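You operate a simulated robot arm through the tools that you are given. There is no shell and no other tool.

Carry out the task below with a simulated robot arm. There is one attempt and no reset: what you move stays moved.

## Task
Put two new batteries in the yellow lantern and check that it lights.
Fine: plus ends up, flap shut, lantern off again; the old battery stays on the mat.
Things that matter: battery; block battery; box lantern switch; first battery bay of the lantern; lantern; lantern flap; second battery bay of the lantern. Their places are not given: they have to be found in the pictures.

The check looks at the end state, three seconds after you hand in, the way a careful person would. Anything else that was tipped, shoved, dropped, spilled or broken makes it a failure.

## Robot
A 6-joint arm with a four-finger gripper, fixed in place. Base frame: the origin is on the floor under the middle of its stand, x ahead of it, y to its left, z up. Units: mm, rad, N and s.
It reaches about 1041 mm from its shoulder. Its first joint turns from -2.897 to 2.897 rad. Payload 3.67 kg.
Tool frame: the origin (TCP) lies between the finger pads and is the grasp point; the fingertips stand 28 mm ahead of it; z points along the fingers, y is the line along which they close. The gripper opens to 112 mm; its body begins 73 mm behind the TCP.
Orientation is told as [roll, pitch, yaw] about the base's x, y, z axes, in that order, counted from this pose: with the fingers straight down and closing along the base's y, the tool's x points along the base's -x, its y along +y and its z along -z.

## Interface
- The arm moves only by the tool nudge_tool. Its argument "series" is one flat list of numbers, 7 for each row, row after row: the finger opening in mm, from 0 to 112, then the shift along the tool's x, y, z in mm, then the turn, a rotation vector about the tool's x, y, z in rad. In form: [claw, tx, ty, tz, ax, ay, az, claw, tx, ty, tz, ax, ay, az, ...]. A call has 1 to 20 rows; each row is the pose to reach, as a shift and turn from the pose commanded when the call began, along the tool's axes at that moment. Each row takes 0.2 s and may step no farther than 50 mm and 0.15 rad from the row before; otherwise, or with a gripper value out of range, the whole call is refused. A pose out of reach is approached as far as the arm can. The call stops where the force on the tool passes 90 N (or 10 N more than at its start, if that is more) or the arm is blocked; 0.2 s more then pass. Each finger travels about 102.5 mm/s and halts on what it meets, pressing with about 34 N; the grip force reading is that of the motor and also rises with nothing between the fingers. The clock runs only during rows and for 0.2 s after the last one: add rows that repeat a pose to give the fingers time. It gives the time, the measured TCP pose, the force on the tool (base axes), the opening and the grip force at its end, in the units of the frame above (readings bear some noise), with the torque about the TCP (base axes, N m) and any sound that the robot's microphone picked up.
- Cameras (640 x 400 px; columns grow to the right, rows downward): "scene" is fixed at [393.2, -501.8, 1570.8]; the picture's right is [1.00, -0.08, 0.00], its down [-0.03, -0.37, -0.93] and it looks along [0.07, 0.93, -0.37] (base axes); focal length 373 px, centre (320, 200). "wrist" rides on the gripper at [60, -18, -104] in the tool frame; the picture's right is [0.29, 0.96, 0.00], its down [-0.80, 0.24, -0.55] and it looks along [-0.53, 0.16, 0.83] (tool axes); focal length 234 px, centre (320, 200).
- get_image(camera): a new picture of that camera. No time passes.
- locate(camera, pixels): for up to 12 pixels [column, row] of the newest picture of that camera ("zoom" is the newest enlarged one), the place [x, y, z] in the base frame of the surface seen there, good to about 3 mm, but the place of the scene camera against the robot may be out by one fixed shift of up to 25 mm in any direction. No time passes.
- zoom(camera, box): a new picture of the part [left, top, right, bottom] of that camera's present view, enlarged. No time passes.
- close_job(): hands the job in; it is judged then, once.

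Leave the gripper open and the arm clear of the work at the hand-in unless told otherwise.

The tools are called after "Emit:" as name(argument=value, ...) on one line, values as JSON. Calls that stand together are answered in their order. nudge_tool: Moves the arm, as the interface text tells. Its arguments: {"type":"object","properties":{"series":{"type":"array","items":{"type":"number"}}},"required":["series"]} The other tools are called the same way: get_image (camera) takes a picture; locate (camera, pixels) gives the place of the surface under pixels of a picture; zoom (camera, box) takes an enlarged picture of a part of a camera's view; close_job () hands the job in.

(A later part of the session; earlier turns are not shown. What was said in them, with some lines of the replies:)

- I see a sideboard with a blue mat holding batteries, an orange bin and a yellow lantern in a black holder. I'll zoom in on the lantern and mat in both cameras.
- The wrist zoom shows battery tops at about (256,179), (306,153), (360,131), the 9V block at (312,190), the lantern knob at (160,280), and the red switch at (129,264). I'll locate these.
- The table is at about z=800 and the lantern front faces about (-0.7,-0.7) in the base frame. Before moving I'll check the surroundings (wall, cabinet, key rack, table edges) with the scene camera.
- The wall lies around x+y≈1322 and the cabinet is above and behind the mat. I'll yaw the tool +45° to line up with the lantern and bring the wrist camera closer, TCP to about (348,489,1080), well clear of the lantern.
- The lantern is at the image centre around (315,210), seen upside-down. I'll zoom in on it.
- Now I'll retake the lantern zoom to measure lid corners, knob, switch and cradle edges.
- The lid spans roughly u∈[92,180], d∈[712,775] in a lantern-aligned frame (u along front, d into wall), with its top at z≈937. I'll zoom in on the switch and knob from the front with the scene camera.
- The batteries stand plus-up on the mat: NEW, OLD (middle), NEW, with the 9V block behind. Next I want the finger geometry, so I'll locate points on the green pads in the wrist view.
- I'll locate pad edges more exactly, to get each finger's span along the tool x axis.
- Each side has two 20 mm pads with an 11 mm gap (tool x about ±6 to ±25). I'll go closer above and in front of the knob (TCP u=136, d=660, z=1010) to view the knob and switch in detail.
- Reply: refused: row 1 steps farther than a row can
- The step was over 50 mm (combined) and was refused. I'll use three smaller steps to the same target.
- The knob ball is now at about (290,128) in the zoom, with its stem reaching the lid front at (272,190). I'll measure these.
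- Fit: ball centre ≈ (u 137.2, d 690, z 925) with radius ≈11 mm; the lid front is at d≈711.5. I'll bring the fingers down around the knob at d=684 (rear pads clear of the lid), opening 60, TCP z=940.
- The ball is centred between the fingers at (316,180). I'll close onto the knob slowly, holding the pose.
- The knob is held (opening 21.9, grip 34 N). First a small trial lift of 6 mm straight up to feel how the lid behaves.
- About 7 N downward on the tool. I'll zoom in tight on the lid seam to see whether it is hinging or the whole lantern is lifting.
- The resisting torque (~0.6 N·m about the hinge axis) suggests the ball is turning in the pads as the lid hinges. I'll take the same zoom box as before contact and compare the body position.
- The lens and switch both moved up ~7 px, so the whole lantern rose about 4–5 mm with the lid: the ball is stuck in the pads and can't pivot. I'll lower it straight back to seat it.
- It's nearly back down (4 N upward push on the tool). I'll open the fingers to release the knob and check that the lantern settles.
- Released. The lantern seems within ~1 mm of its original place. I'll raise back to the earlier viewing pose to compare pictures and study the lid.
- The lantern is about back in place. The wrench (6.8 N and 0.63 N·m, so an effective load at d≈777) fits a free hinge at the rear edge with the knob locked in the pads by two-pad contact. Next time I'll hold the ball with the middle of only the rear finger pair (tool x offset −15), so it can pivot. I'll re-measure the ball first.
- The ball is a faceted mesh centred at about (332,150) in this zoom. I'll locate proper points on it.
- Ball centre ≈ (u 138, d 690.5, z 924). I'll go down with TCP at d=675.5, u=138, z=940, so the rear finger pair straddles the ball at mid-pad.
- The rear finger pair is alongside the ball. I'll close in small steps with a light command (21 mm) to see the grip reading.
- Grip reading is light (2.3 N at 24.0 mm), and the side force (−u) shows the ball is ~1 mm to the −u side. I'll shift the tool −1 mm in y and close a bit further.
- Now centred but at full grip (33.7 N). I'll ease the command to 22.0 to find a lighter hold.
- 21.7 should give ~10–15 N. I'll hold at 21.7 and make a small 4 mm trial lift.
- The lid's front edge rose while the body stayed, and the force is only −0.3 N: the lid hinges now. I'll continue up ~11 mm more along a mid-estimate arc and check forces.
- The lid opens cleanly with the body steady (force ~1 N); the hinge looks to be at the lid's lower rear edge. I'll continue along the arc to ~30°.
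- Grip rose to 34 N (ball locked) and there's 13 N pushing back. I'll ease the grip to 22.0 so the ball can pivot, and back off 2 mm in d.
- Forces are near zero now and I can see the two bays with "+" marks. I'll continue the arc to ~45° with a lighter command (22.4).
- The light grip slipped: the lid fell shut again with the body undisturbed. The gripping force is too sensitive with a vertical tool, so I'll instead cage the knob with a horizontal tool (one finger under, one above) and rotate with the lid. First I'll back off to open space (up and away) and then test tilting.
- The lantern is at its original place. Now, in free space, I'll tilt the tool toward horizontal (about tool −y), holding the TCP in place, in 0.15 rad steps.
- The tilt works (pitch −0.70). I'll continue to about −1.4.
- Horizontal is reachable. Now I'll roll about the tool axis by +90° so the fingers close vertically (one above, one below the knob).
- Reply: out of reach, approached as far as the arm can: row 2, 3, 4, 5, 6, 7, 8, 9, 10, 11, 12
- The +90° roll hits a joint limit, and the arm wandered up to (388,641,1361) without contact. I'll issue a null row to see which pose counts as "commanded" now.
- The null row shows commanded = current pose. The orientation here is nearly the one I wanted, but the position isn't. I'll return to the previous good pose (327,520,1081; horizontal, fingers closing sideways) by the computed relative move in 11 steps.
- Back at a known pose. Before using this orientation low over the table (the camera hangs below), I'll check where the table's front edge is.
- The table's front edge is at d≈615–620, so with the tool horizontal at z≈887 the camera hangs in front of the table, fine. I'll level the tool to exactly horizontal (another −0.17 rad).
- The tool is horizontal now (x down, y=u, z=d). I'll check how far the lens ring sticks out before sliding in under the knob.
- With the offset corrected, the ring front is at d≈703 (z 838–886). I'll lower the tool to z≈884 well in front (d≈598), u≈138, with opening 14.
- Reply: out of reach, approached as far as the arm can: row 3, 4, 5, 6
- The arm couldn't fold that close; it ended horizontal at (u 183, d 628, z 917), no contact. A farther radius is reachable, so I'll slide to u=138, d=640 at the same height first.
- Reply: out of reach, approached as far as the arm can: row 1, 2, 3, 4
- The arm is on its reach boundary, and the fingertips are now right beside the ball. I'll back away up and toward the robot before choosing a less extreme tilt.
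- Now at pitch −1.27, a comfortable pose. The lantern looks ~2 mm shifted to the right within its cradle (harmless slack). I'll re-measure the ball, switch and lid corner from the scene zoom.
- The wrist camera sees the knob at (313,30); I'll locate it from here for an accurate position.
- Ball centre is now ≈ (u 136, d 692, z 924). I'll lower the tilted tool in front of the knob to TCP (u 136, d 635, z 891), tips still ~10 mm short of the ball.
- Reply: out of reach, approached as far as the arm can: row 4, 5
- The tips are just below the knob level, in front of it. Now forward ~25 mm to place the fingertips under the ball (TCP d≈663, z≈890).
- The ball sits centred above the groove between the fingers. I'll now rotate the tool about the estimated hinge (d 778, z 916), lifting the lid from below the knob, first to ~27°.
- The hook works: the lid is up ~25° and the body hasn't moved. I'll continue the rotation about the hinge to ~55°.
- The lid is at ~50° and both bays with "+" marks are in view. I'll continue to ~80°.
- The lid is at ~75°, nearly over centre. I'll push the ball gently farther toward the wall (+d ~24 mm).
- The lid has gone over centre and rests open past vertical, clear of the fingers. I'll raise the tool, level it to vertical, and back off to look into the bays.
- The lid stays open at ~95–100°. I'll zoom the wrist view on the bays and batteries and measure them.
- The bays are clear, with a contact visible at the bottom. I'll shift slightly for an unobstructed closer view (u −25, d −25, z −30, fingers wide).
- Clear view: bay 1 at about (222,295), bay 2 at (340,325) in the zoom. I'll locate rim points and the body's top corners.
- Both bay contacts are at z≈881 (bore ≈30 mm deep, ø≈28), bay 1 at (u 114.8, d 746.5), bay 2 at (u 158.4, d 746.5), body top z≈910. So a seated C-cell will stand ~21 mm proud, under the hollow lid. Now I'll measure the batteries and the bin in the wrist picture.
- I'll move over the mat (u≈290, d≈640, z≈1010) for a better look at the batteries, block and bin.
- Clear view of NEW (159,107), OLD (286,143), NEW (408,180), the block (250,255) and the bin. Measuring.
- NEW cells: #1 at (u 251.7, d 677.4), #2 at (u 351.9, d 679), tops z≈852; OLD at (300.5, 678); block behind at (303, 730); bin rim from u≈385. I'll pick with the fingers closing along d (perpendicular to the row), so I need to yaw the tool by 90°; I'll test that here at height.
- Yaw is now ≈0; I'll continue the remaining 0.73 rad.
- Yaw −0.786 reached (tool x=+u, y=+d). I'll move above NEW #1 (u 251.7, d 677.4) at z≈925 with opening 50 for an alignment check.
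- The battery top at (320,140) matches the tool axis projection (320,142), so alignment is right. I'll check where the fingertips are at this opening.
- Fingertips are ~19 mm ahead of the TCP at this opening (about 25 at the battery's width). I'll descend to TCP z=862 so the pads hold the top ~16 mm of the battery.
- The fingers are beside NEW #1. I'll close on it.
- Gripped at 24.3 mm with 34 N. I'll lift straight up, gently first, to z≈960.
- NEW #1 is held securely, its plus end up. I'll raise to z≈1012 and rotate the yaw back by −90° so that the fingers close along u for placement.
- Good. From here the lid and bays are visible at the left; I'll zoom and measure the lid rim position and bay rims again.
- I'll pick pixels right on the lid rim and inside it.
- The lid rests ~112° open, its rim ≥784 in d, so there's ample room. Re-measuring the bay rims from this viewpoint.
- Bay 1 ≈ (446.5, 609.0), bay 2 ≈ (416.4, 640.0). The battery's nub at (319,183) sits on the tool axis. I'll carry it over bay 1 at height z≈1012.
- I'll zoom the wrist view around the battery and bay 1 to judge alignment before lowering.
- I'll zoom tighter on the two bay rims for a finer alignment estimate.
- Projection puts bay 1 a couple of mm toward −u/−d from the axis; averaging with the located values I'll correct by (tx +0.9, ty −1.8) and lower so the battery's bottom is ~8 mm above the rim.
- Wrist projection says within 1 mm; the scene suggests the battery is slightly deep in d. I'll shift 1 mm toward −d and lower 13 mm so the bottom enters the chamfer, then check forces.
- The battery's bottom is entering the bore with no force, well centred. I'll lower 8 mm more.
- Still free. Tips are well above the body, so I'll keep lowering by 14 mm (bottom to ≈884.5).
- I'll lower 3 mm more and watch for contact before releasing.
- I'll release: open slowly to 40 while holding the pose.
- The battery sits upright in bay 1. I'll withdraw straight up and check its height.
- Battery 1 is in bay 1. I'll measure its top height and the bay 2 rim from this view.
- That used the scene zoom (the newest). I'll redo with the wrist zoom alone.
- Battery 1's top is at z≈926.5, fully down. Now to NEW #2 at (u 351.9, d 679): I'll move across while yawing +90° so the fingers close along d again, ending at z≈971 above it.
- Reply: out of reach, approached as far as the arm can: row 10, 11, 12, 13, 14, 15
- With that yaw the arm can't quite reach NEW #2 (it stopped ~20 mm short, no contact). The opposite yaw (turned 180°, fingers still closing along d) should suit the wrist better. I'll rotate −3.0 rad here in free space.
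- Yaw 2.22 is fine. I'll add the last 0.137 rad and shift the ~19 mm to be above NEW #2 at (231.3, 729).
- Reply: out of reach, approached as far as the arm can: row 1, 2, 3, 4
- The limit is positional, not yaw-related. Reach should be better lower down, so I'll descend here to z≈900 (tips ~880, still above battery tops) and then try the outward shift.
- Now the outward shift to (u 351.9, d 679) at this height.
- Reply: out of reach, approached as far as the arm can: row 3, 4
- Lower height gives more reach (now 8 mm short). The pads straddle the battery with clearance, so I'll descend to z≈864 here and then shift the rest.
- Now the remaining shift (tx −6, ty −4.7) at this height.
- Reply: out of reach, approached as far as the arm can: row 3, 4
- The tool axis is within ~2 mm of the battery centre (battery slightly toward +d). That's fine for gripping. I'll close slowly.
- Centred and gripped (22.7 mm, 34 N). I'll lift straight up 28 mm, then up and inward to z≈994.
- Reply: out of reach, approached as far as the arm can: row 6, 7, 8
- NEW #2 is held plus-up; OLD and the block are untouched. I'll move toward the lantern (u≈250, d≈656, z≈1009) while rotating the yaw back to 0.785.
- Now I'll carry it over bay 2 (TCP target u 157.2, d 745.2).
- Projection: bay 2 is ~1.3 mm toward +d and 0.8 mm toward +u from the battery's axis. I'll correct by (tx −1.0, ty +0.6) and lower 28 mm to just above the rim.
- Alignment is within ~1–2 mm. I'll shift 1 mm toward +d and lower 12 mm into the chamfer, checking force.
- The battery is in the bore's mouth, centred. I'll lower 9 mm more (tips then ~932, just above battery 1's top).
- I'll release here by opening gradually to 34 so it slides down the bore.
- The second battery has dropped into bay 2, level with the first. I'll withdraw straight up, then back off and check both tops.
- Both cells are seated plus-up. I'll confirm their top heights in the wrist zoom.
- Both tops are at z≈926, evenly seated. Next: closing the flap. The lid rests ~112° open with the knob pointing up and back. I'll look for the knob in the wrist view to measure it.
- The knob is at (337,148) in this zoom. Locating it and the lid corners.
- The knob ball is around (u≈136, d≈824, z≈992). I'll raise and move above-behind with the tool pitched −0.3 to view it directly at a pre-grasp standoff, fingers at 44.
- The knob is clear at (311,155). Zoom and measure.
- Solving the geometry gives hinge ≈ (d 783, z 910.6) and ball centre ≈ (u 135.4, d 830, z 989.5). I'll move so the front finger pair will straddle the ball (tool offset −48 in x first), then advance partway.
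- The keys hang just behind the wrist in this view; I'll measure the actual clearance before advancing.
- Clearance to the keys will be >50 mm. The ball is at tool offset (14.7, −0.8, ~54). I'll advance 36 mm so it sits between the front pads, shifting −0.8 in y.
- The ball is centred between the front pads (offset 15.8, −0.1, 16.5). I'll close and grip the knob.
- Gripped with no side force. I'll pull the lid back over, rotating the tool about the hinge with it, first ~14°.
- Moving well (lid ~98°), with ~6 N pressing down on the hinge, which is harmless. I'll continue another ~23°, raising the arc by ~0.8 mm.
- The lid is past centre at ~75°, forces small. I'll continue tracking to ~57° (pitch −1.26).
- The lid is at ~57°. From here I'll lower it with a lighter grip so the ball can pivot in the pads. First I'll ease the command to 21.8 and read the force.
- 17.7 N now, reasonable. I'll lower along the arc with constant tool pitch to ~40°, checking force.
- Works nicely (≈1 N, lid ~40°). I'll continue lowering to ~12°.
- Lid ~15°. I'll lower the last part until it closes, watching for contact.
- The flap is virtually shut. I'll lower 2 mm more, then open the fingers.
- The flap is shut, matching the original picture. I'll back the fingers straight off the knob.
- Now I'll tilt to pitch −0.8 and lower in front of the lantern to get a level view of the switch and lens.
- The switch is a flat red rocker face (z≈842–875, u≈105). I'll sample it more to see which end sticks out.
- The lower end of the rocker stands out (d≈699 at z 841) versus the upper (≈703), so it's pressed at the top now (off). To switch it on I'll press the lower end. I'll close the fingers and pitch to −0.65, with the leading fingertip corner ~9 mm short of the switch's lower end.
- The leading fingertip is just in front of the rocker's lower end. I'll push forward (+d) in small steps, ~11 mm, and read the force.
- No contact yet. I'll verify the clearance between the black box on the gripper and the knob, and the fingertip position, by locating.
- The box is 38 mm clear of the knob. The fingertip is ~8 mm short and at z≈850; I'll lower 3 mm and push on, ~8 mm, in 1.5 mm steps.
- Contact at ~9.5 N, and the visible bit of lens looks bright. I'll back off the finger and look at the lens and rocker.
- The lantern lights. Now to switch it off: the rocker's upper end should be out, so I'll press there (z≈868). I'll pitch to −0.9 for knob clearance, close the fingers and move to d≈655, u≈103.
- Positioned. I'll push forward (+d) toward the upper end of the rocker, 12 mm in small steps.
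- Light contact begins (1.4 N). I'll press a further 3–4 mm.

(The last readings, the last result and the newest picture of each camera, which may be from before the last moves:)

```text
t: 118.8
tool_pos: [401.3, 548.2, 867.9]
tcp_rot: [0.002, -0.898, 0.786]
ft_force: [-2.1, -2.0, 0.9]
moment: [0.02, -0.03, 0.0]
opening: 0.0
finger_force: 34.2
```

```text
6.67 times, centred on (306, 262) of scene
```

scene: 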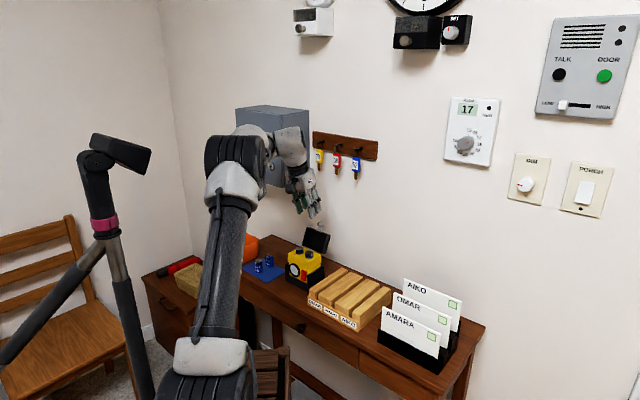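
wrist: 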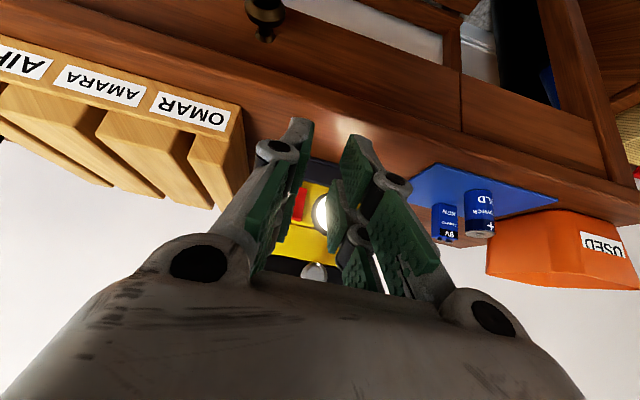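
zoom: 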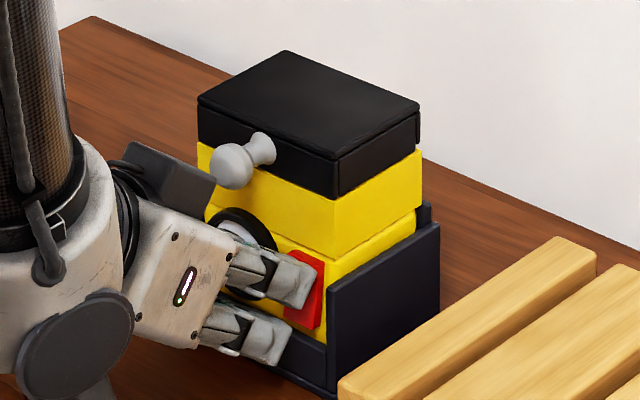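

The lens went dark, so the switch has flipped off. I'll back away and verify.

Emit:
nudge_tool(series=[0, 5, 0, -6, 0, 0, 0, 0, 10, 0, -25, 0, 0, 0, 10, 10, 0, -60, 0, 0, 0, 20, 0, 0, -90, 0, 0, 0, 20, 0, 0, -90, 0, 0, 0])

Emit:
zoom(camera="scene", box=[278, 232, 334, 292])

Emit:
get_image(camera="scene")

Emit:
get_image(camera="wrist")

```text
t: 120.0
tool_pos: [351.9, 496.9, 924.4]
tcp_rot: [0.002, -0.898, 0.785]
ft_force: [-0.5, -0.2, 0.4]
moment: [0.0, 0.0, -0.01]
opening: 20.0
finger_force: 0.0
```

```text
6.67 times, centred on (306, 262) of scene
```

zoom: 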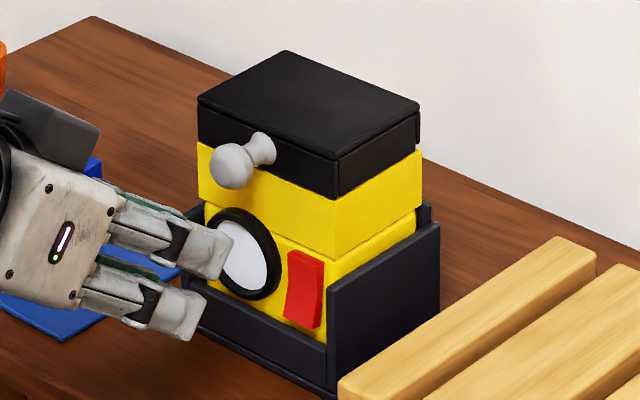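

```text
taken
```

scene: 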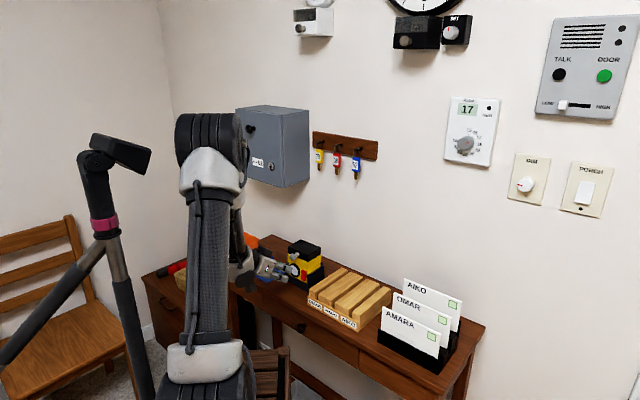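

```text
taken
```

wrist: 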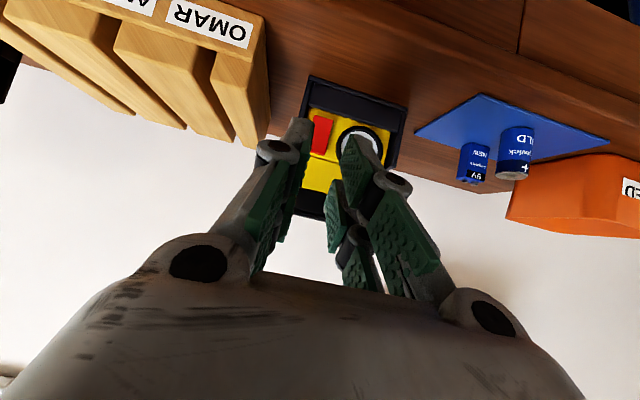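

The lantern is off again, flap shut, and the old battery and 9V block still stand on the mat. I'll retreat up and back to a clear pose with the gripper open.

Emit:
nudge_tool(series=[40, -13, 0, -18, 0, 0, 0, 60, -26, 0, -36, 0, 0.13, 0, 80, -40, 0, -54, 0, 0.26, 0, 100, -53, 0, -71, 0, 0.39, 0, 112, -66, 0, -89, 0, 0.52, 0, 112, -80, 0, -107, 0, 0.65, 0, 112, -92.6, 0, -124.6, 0, 0.78, 0, 112, -92.6, 0, -124.6, 0, 0.9, 0, 112, -92.6, 0, -124.6, 0, 0.9, 0])

Emit:
get_image(camera="wrist")

Emit:
get_image(camera="scene")

```text
t: 122.0
tool_pos: [324.4, 468.3, 1073.9]
tcp_rot: [0.002, 0.002, 0.785]
ft_force: [0.3, -0.2, 0.6]
moment: [-0.03, 0.04, 0.01]
opening: 112.1
finger_force: 0.0
```

```text
taken
```

wrist: 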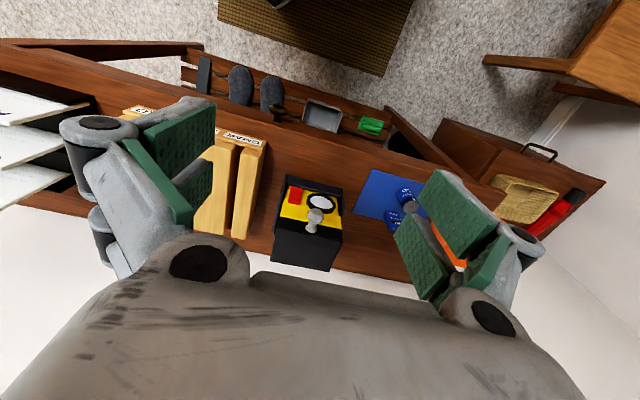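

```text
taken
```

scene: 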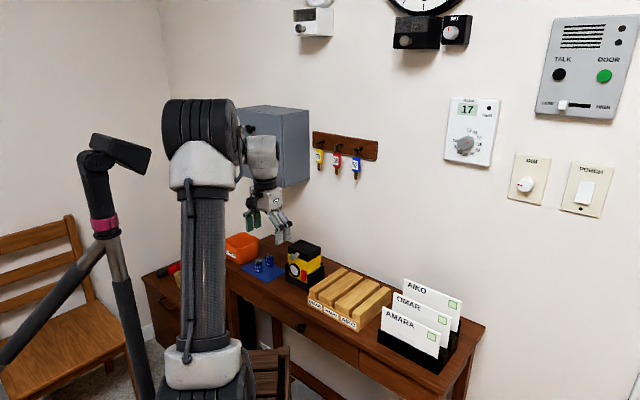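

Everything looks in order. I'll zoom in for a last check of the lantern, lid seam, switch and mat.

Emit:
zoom(camera="scene", box=[210, 220, 350, 308])

Emit:
zoom(camera="wrist", box=[260, 160, 360, 280])

Emit:
locate(camera="zoom", pixels=[[200, 165], [400, 215], [180, 310], [350, 330], [280, 260], [320, 150]])

```text
4.55 times, centred on (280, 264) of scene
```

zoom: 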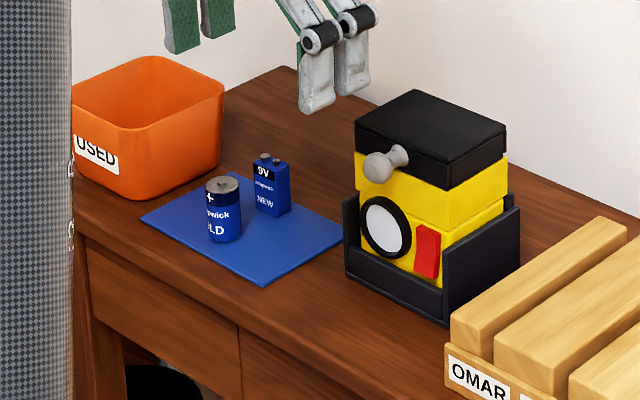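

```text
3.33 times, centred on (310, 220) of wrist
```

zoom: 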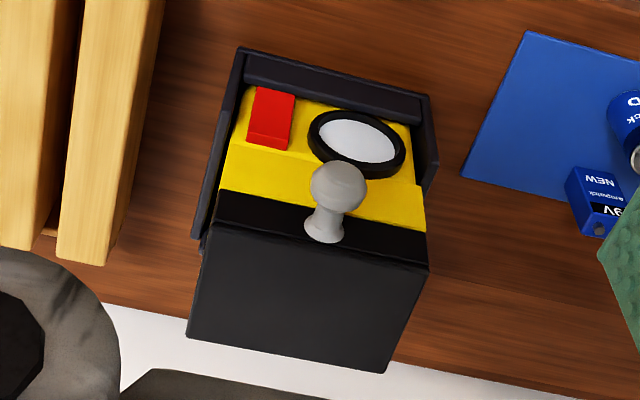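

```text
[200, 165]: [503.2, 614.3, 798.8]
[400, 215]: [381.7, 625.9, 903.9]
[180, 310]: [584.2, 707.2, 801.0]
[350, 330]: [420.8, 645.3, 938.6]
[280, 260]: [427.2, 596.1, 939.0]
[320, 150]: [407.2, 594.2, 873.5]
```

Final state: both new cells are in the bays plus-up, and the flap is closed and level (z≈939). The lamp lit when tested and is now off. OLD and the 9V block stand untouched on the mat, and the gripper is open and clear. Handing in.

Emit:
close_job()

```text
The job is handed in.
```

I put both new batteries in the yellow lantern and it lights. I handed the job in and haven't seen the result of the check.

- **Batteries:** the two cells marked NEW stand plus end up, one in each bay, and both sit at the same height.
- **Light check:** pressing the lower end of the switch lit the lens. Pressing the upper end turned it off again, and it is off now.
- **Flap:** shut and level.
- **Mat:** the OLD battery and the 9V block are still standing on it, and neither was touched.
- **Arm:** back clear of the table with the gripper open.

My first try at the flap lifted the whole lantern 4–5 mm out of its holder, and I set it back straight away. On a later try the flap slipped from the gripper and dropped shut. The lantern now sits within about 2–3 mm of where it started, still in its holder.
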